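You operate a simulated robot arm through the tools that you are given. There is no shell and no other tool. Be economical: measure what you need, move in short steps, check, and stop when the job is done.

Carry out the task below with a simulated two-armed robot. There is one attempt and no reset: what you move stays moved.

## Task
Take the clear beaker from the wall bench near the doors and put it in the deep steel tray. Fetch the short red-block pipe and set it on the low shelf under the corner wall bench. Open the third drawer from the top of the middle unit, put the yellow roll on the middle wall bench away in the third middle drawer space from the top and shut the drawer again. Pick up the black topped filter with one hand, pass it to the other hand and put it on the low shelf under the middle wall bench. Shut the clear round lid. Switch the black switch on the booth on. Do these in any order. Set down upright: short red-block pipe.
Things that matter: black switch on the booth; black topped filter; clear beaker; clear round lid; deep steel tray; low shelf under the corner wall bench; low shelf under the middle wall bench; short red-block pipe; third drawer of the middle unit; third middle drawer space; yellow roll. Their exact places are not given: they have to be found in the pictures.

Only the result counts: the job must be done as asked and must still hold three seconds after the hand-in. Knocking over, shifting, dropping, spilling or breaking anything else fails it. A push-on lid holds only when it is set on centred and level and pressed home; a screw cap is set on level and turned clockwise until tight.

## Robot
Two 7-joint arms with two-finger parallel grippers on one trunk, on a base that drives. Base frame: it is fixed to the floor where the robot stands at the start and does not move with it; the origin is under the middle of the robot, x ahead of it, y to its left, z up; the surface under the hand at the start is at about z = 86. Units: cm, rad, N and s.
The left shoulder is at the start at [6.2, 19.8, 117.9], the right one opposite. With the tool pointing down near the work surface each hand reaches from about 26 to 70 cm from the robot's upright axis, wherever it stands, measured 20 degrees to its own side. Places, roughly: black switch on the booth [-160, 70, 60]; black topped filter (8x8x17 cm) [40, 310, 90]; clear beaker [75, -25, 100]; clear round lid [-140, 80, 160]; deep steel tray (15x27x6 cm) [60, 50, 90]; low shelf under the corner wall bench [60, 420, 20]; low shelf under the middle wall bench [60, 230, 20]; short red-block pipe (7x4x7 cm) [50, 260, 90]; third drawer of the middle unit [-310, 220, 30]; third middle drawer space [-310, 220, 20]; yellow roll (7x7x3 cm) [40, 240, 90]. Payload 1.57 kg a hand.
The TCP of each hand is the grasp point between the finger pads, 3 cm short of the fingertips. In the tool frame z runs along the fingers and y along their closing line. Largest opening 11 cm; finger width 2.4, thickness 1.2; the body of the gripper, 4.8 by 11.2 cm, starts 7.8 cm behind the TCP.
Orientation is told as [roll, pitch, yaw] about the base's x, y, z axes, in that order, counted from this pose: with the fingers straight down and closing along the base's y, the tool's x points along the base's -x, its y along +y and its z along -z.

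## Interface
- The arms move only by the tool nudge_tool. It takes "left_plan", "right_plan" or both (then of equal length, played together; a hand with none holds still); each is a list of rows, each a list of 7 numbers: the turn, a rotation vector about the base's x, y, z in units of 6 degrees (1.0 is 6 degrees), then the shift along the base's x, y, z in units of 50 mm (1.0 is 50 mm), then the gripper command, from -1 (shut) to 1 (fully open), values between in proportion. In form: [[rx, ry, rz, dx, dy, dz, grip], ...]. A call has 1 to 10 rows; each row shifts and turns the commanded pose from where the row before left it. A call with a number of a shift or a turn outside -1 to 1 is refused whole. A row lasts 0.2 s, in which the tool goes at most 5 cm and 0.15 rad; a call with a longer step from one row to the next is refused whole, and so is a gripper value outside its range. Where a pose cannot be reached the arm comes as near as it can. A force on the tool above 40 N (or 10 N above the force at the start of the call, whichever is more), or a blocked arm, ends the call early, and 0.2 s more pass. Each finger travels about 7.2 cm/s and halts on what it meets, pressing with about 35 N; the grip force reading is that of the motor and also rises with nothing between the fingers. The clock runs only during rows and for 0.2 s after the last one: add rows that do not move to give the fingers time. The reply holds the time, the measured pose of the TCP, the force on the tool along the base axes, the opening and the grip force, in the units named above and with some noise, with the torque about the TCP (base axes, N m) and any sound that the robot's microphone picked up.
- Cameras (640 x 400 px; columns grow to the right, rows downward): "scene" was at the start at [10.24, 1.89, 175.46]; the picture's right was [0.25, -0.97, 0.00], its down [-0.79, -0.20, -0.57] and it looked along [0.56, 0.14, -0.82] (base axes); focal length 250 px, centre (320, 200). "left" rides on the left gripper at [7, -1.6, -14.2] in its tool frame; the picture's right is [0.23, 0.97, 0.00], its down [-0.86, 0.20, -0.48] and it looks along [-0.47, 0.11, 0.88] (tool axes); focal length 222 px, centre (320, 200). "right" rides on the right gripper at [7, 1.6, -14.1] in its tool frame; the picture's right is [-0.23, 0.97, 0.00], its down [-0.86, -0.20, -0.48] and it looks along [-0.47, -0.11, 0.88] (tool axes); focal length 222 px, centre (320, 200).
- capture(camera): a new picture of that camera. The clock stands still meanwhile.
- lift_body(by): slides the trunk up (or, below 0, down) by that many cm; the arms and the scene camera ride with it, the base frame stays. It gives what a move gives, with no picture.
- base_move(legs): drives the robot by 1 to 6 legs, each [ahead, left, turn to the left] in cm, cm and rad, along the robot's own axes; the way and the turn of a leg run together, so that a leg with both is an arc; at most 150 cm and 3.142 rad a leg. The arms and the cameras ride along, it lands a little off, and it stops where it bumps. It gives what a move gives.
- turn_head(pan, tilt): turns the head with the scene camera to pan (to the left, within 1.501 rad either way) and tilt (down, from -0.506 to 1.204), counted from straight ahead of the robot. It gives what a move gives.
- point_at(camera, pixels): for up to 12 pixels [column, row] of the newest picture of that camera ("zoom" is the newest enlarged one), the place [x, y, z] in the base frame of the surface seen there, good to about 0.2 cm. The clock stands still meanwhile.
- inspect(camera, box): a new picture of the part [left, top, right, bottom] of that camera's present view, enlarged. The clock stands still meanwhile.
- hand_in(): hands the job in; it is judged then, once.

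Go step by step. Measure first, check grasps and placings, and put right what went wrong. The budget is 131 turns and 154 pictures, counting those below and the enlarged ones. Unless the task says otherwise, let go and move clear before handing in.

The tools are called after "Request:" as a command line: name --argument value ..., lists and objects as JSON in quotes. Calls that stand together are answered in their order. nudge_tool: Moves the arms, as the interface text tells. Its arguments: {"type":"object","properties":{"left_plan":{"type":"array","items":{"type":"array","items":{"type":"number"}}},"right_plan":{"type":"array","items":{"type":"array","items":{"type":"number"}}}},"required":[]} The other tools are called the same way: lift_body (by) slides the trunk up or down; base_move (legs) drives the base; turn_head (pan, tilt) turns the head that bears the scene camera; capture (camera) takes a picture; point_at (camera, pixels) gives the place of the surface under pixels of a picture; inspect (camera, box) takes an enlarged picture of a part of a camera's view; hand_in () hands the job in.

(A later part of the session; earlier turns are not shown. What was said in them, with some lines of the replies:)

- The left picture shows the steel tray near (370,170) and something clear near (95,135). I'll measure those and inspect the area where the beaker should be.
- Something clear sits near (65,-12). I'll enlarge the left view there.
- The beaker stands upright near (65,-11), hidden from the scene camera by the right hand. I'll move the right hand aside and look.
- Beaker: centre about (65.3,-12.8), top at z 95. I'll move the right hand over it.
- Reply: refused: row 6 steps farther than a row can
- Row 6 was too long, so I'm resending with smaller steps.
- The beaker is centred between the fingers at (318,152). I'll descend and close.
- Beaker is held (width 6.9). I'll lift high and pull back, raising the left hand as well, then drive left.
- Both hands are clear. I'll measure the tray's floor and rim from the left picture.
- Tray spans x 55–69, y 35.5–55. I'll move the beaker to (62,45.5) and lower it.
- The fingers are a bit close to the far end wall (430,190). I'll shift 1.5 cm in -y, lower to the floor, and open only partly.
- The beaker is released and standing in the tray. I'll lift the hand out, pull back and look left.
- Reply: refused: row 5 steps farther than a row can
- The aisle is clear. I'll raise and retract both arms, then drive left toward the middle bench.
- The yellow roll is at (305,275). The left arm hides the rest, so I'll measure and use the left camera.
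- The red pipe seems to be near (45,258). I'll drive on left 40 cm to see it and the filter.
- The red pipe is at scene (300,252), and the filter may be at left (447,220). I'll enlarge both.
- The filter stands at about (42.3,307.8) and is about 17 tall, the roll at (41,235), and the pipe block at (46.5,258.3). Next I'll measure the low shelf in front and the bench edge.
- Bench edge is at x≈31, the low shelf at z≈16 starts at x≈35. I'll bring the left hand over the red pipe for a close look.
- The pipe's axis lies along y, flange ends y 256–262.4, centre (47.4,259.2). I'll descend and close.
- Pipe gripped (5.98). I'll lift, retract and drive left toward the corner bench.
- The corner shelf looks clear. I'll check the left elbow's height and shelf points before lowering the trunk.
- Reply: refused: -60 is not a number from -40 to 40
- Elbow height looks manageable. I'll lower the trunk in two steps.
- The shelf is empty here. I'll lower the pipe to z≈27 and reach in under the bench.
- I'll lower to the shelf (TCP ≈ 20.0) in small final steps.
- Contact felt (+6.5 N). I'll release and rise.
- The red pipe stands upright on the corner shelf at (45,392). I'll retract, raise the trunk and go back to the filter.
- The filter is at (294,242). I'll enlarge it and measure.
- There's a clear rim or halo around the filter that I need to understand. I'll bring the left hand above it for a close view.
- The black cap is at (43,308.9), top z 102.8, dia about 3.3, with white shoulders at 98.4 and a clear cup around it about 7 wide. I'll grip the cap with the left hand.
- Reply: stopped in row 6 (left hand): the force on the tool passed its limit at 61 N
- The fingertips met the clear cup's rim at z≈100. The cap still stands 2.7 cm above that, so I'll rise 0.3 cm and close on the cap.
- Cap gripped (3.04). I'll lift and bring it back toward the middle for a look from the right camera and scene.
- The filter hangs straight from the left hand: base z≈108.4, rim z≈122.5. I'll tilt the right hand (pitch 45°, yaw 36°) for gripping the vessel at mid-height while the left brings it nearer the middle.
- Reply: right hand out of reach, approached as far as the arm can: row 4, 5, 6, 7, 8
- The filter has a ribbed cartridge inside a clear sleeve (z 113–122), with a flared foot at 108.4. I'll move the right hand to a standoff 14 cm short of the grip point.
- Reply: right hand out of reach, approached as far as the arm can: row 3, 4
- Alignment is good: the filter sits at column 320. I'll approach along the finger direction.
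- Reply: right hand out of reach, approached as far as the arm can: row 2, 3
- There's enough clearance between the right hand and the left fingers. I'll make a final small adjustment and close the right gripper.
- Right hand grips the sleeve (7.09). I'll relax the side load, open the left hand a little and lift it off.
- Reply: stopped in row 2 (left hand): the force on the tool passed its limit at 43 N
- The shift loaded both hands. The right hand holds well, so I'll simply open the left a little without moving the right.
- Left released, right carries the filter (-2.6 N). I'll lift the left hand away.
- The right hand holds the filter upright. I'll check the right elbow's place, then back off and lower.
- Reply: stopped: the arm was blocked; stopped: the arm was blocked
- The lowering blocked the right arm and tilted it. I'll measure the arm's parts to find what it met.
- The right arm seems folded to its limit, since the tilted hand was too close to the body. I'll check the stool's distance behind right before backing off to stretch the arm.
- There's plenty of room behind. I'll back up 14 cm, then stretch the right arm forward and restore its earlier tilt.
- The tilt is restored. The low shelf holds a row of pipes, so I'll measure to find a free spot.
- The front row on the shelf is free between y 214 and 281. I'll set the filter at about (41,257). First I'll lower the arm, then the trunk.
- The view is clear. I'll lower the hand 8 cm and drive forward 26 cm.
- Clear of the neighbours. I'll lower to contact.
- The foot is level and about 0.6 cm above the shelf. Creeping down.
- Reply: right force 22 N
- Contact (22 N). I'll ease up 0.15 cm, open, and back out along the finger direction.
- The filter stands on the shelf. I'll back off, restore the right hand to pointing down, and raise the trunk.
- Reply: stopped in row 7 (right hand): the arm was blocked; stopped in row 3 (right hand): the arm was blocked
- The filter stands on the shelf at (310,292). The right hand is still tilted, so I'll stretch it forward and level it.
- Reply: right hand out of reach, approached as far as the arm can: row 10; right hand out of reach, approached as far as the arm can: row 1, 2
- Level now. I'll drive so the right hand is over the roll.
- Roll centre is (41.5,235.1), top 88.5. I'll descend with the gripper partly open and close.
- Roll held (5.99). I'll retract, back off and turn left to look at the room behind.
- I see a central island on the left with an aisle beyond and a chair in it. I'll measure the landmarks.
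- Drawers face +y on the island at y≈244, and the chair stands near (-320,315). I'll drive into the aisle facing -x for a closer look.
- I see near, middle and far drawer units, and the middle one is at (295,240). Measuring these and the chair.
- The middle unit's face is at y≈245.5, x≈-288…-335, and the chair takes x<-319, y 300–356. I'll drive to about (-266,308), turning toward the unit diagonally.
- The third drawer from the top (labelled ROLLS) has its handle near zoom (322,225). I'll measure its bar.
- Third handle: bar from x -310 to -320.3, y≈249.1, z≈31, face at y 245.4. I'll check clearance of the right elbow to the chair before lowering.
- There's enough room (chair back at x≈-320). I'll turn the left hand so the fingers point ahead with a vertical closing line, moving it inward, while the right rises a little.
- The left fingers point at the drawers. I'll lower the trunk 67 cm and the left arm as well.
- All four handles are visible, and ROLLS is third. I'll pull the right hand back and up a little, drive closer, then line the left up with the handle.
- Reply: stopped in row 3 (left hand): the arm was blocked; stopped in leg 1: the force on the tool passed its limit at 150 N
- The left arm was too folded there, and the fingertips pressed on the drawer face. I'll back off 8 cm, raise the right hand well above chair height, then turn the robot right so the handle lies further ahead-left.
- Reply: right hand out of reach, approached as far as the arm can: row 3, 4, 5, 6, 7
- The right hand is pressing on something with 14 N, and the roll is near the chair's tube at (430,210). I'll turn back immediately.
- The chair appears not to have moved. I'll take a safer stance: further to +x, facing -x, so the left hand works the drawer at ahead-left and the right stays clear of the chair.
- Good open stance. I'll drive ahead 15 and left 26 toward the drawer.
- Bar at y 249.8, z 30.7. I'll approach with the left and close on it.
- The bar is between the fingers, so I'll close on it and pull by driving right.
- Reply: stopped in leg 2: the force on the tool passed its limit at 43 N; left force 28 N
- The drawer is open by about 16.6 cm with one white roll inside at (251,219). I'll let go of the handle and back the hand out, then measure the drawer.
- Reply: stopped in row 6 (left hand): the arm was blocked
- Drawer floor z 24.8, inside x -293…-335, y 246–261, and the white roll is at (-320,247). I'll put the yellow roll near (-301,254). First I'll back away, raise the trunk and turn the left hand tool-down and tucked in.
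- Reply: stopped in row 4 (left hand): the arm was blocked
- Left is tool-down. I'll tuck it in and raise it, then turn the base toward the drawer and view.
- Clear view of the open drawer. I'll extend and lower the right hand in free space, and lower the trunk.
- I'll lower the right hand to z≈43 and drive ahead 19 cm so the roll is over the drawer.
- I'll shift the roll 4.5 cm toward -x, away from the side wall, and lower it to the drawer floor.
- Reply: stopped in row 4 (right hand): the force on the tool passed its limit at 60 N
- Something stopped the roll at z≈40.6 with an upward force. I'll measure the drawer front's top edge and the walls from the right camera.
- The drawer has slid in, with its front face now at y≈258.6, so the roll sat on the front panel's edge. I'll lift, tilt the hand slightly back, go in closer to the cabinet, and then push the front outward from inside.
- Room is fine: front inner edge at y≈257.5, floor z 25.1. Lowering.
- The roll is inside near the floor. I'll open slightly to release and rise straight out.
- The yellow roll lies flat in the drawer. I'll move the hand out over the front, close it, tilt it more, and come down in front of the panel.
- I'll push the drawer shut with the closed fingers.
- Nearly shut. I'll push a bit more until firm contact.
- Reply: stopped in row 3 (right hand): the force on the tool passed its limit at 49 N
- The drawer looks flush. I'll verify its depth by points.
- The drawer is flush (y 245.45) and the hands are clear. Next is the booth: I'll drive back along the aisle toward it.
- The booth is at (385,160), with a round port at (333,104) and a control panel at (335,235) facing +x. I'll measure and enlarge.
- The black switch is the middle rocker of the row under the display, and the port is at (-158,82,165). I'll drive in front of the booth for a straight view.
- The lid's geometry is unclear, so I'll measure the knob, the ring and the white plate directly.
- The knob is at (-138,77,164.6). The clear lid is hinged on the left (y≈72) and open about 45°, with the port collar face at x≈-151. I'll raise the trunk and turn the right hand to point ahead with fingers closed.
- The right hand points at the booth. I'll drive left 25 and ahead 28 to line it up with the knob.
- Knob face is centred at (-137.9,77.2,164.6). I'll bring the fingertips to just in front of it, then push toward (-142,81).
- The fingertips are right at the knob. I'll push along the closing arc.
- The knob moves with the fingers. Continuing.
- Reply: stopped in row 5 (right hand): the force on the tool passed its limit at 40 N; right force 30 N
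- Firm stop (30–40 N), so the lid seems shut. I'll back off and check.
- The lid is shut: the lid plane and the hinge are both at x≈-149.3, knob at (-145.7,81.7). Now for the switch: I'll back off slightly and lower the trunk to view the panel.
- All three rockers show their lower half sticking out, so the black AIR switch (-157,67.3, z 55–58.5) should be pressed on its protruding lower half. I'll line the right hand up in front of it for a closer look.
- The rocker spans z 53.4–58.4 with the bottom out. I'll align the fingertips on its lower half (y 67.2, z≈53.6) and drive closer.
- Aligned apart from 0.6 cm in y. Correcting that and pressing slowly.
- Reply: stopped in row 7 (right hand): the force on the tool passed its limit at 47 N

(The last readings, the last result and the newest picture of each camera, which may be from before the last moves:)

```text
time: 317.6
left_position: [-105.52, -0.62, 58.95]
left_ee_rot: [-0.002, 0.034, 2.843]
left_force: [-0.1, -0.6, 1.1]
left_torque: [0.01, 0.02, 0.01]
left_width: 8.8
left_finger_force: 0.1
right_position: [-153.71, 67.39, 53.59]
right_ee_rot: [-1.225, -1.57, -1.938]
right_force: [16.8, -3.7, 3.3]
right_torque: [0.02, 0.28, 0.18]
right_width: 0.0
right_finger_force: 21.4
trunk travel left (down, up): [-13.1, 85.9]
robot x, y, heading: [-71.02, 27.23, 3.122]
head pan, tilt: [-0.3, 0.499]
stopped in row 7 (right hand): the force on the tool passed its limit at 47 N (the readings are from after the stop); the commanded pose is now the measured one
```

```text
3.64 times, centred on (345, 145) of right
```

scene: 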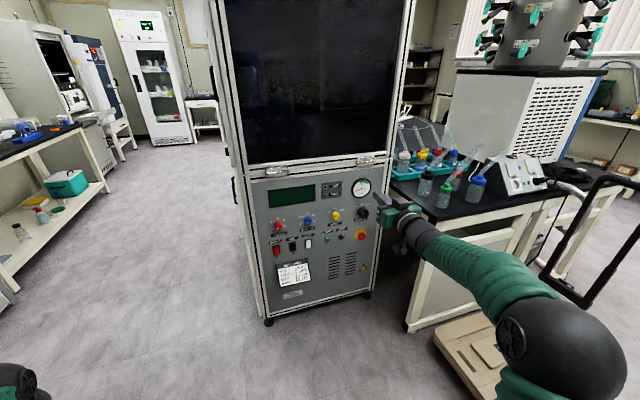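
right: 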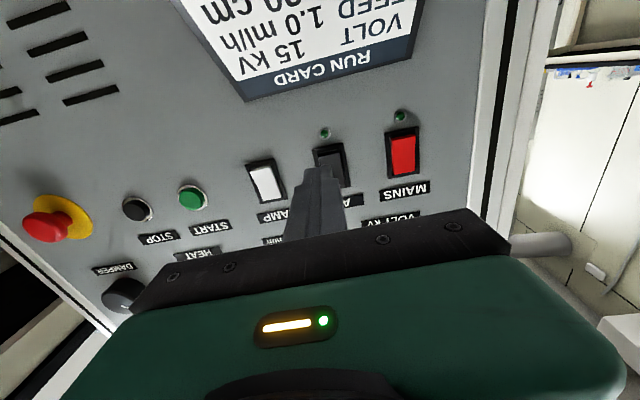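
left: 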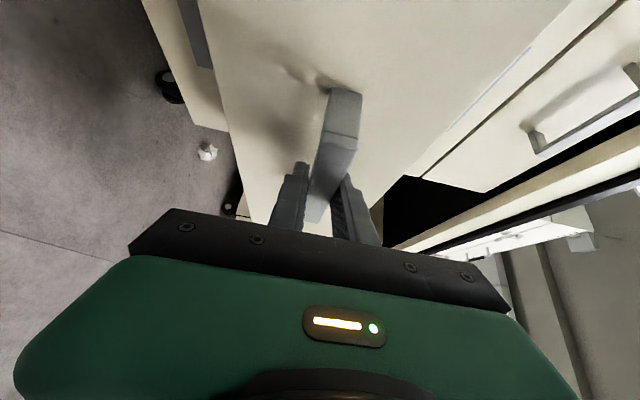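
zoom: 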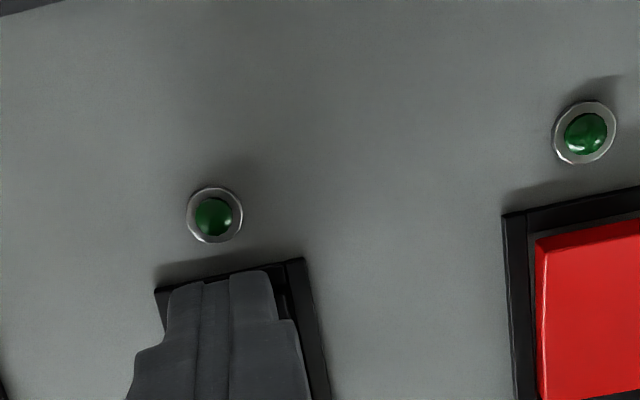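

Pressed to 47 N. I'll back off and check the rocker.

Request:
nudge_tool --right_plan '[[0, 0, 0, 0.3, 0, 0, -1], [0, 0, 0, 0.8, 0, 0.6, -1], [0, 0, 0, 0.8, 0, 0.6, -1], [0, 0, 0, 0.4, 0, 0.6, -1]]'

Request:
inspect --camera "right" --box '[250, 70, 420, 190]'

```text
time: 318.6
left_position: [-105.53, -0.52, 58.66]
left_ee_rot: [-0.006, 0.036, 2.844]
left_force: [-0.9, -0.3, 0.2]
left_torque: [-0.01, -0.02, 0.0]
left_width: 8.78
left_finger_force: 0.1
right_position: [-142.42, 67.66, 62.57]
right_ee_rot: [-0.143, -1.567, -3.021]
right_force: [-0.5, 0.0, -0.1]
right_torque: [0.0, -0.01, -0.02]
right_width: 0.01
right_finger_force: 20.8
trunk travel left (down, up): [-13.1, 85.9]
robot x, y, heading: [-70.74, 26.96, 3.123]
head pan, tilt: [-0.3, 0.499]
```

```text
3.33 times, centred on (335, 130) of right
```

zoom: 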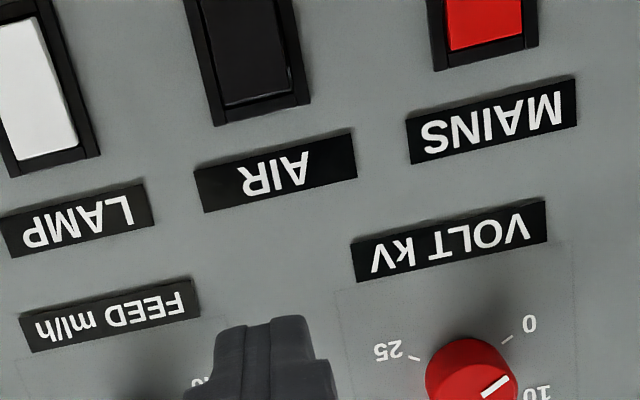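

Request:
inspect --camera "right" --box '[240, 10, 420, 120]'

Request:
point_at --camera "zoom" --pixels '[[275, 140], [275, 170], [280, 200], [285, 230], [290, 260], [295, 285], [510, 150], [520, 200], [150, 250]]'

```text
3.56 times, centred on (330, 65) of right
```

zoom: 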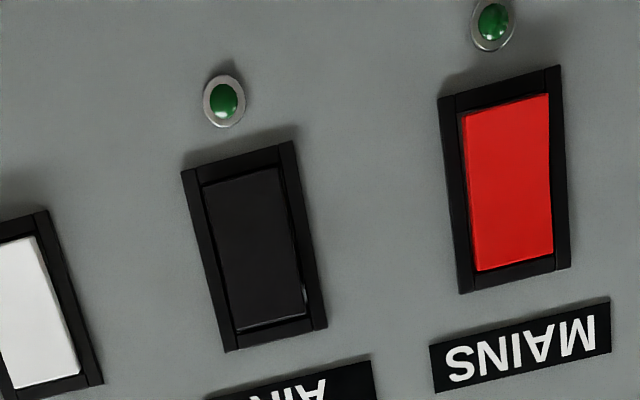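

```text
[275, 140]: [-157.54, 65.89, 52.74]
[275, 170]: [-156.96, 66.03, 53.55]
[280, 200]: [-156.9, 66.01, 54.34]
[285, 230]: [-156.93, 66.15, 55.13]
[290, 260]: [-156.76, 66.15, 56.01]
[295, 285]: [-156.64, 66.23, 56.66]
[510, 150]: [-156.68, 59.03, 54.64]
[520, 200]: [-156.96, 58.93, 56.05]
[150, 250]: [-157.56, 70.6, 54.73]
```

The rocker has tipped the other way. I'll sample more points to see whether the throw is complete.

Request:
point_at --camera "zoom" --pixels '[[240, 190], [245, 215], [250, 240], [255, 265], [260, 290], [265, 315], [268, 325], [500, 120], [505, 160], [510, 200], [513, 230], [515, 260]]'

```text
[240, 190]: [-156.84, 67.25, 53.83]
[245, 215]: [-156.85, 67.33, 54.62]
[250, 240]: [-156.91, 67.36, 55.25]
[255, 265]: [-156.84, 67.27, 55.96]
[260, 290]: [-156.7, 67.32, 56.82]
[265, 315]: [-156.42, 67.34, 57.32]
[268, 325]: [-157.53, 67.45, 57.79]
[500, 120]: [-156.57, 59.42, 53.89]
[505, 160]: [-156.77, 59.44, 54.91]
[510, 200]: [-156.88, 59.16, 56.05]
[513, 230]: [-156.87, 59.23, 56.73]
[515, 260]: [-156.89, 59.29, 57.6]
```

The black rocker now mirrors the red one, so it's fully thrown. I'll move clear and take a last look at the booth.

Request:
base_move --legs '[[-35, 0, 0]]'

Request:
lift_body --by 40

Request:
turn_head --pan -0.45 --tilt 0.2

Request:
capture --camera "scene"

```text
time: 320.9
left_position: [-70.2, -1.17, 58.8]
left_ee_rot: [-0.004, 0.037, 2.843]
left_force: [0.2, 0.4, 0.6]
left_torque: [0.03, -0.02, 0.0]
left_width: 8.8
left_finger_force: 0.2
right_position: [-107.01, 67.1, 62.62]
right_ee_rot: [-0.093, -1.568, -3.071]
right_force: [0.0, 0.6, 1.2]
right_torque: [0.0, 0.01, 0.0]
right_width: 0.0
right_finger_force: 21.9
trunk travel left (down, up): [-13.1, 85.9]
robot x, y, heading: [-35.74, 26.38, 3.122]
head pan, tilt: [-0.3, 0.499]
```

```text
time: 324.7
left_position: [-70.13, -1.05, 98.76]
left_ee_rot: [-0.002, 0.037, 2.842]
left_force: [0.0, -0.3, 0.8]
left_torque: [0.02, 0.03, -0.01]
left_width: 8.81
left_finger_force: 0.2
right_position: [-107.14, 67.0, 102.58]
right_ee_rot: [-0.087, -1.57, -3.078]
right_force: [-0.1, 0.5, -0.3]
right_torque: [0.01, -0.01, -0.02]
right_width: 0.02
right_finger_force: 21.6
trunk travel left (down, up): [-53.1, 45.9]
robot x, y, heading: [-35.56, 26.77, 3.122]
head pan, tilt: [-0.3, 0.499]
```

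```text
time: 325.5
left_position: [-70.25, -1.01, 98.73]
left_ee_rot: [-0.005, 0.037, 2.843]
left_force: [-0.7, -0.1, -0.8]
left_torque: [-0.01, -0.03, -0.01]
left_width: 8.8
left_finger_force: 0.0
right_position: [-107.13, 67.08, 102.64]
right_ee_rot: [-0.099, -1.569, -3.067]
right_force: [-0.5, 0.4, 0.5]
right_torque: [0.0, 0.04, 0.02]
right_width: 0.0
right_finger_force: 21.6
trunk travel left (down, up): [-53.1, 45.9]
robot x, y, heading: [-35.78, 26.42, 3.125]
head pan, tilt: [-0.45, 0.201]
```

```text
21 pictures are left
```

scene: 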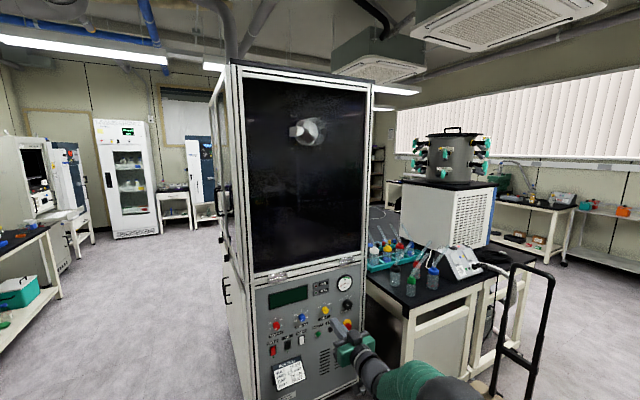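

Request:
inspect --camera "scene" --box '[280, 105, 340, 155]'

Request:
point_at --camera "scene" --pixels '[[319, 132], [317, 130], [321, 134], [314, 130], [294, 131]]'

```text
8.00 times, centred on (310, 130) of scene
```

zoom: 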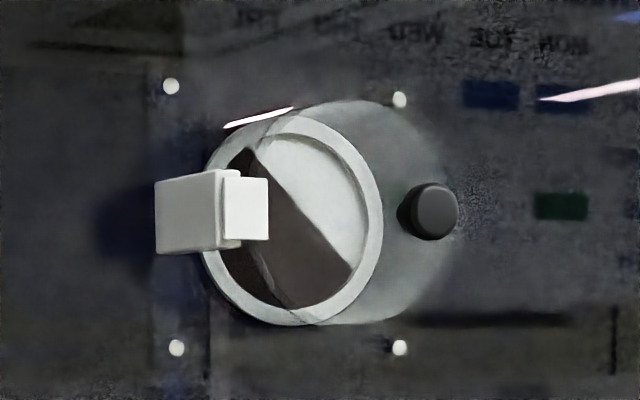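

```text
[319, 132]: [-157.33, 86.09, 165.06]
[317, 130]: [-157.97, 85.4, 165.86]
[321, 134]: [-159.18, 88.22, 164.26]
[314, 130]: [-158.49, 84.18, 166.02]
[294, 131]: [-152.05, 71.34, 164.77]
```

I'll check the knob's face orientation to confirm the lid is parallel to the port.

Request:
inspect --camera "scene" --box '[312, 115, 352, 145]'

Request:
point_at --camera "zoom" --pixels '[[210, 225], [240, 225], [180, 225], [225, 200], [225, 255], [150, 230], [255, 220], [280, 300], [200, 100], [165, 215]]'

```text
13.33 times, centred on (332, 130) of scene
```

zoom: 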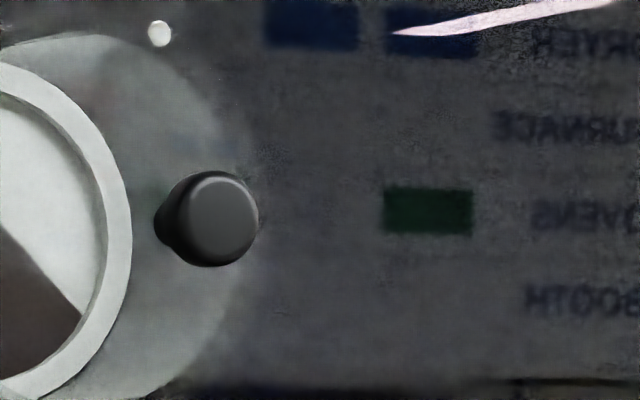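

```text
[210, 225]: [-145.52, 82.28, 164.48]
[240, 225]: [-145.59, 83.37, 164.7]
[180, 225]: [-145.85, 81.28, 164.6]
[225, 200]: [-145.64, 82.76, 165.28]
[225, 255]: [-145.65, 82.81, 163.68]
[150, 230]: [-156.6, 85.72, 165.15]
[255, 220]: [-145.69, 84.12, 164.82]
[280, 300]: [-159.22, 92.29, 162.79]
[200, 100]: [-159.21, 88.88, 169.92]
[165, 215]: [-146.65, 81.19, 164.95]
```

The knob face is square to the port (x -145.5 to -145.7 across it), so the lid is shut. All six jobs are done and the hands are clear, so I'm handing in.

Request:
hand_in

```text
The job is handed in.
```

I finished all six jobs and handed the work in. I don't have the verdict.

- **Beaker:** it stands in the deep steel tray. I checked it when I let go and didn't look again before the hand-in.
- **Red-block pipe:** it is upright on the low shelf under the corner wall bench.
- **Yellow roll:** it is in the third drawer of the middle unit, next to a white roll that was already there. The drawer is shut flush.
- **Filter:** I picked it up with the left hand, passed it to the right and stood it on the low shelf under the middle wall bench.
- **Clear round lid:** it is shut; the knob face is square to the port.
- **Black switch on the booth:** it is pressed to its other position. The green lamp beside it did not visibly light, so I took the switch as off before and on now.

**Contacts that could count against the job:**
- The right hand pressed the chair by the drawers with about 14 N. My measurements showed no clear shift of the chair.
- The left fingers pushed on the closed drawer front with 150 N while I was lining up. The drawer opened and shut normally afterwards.
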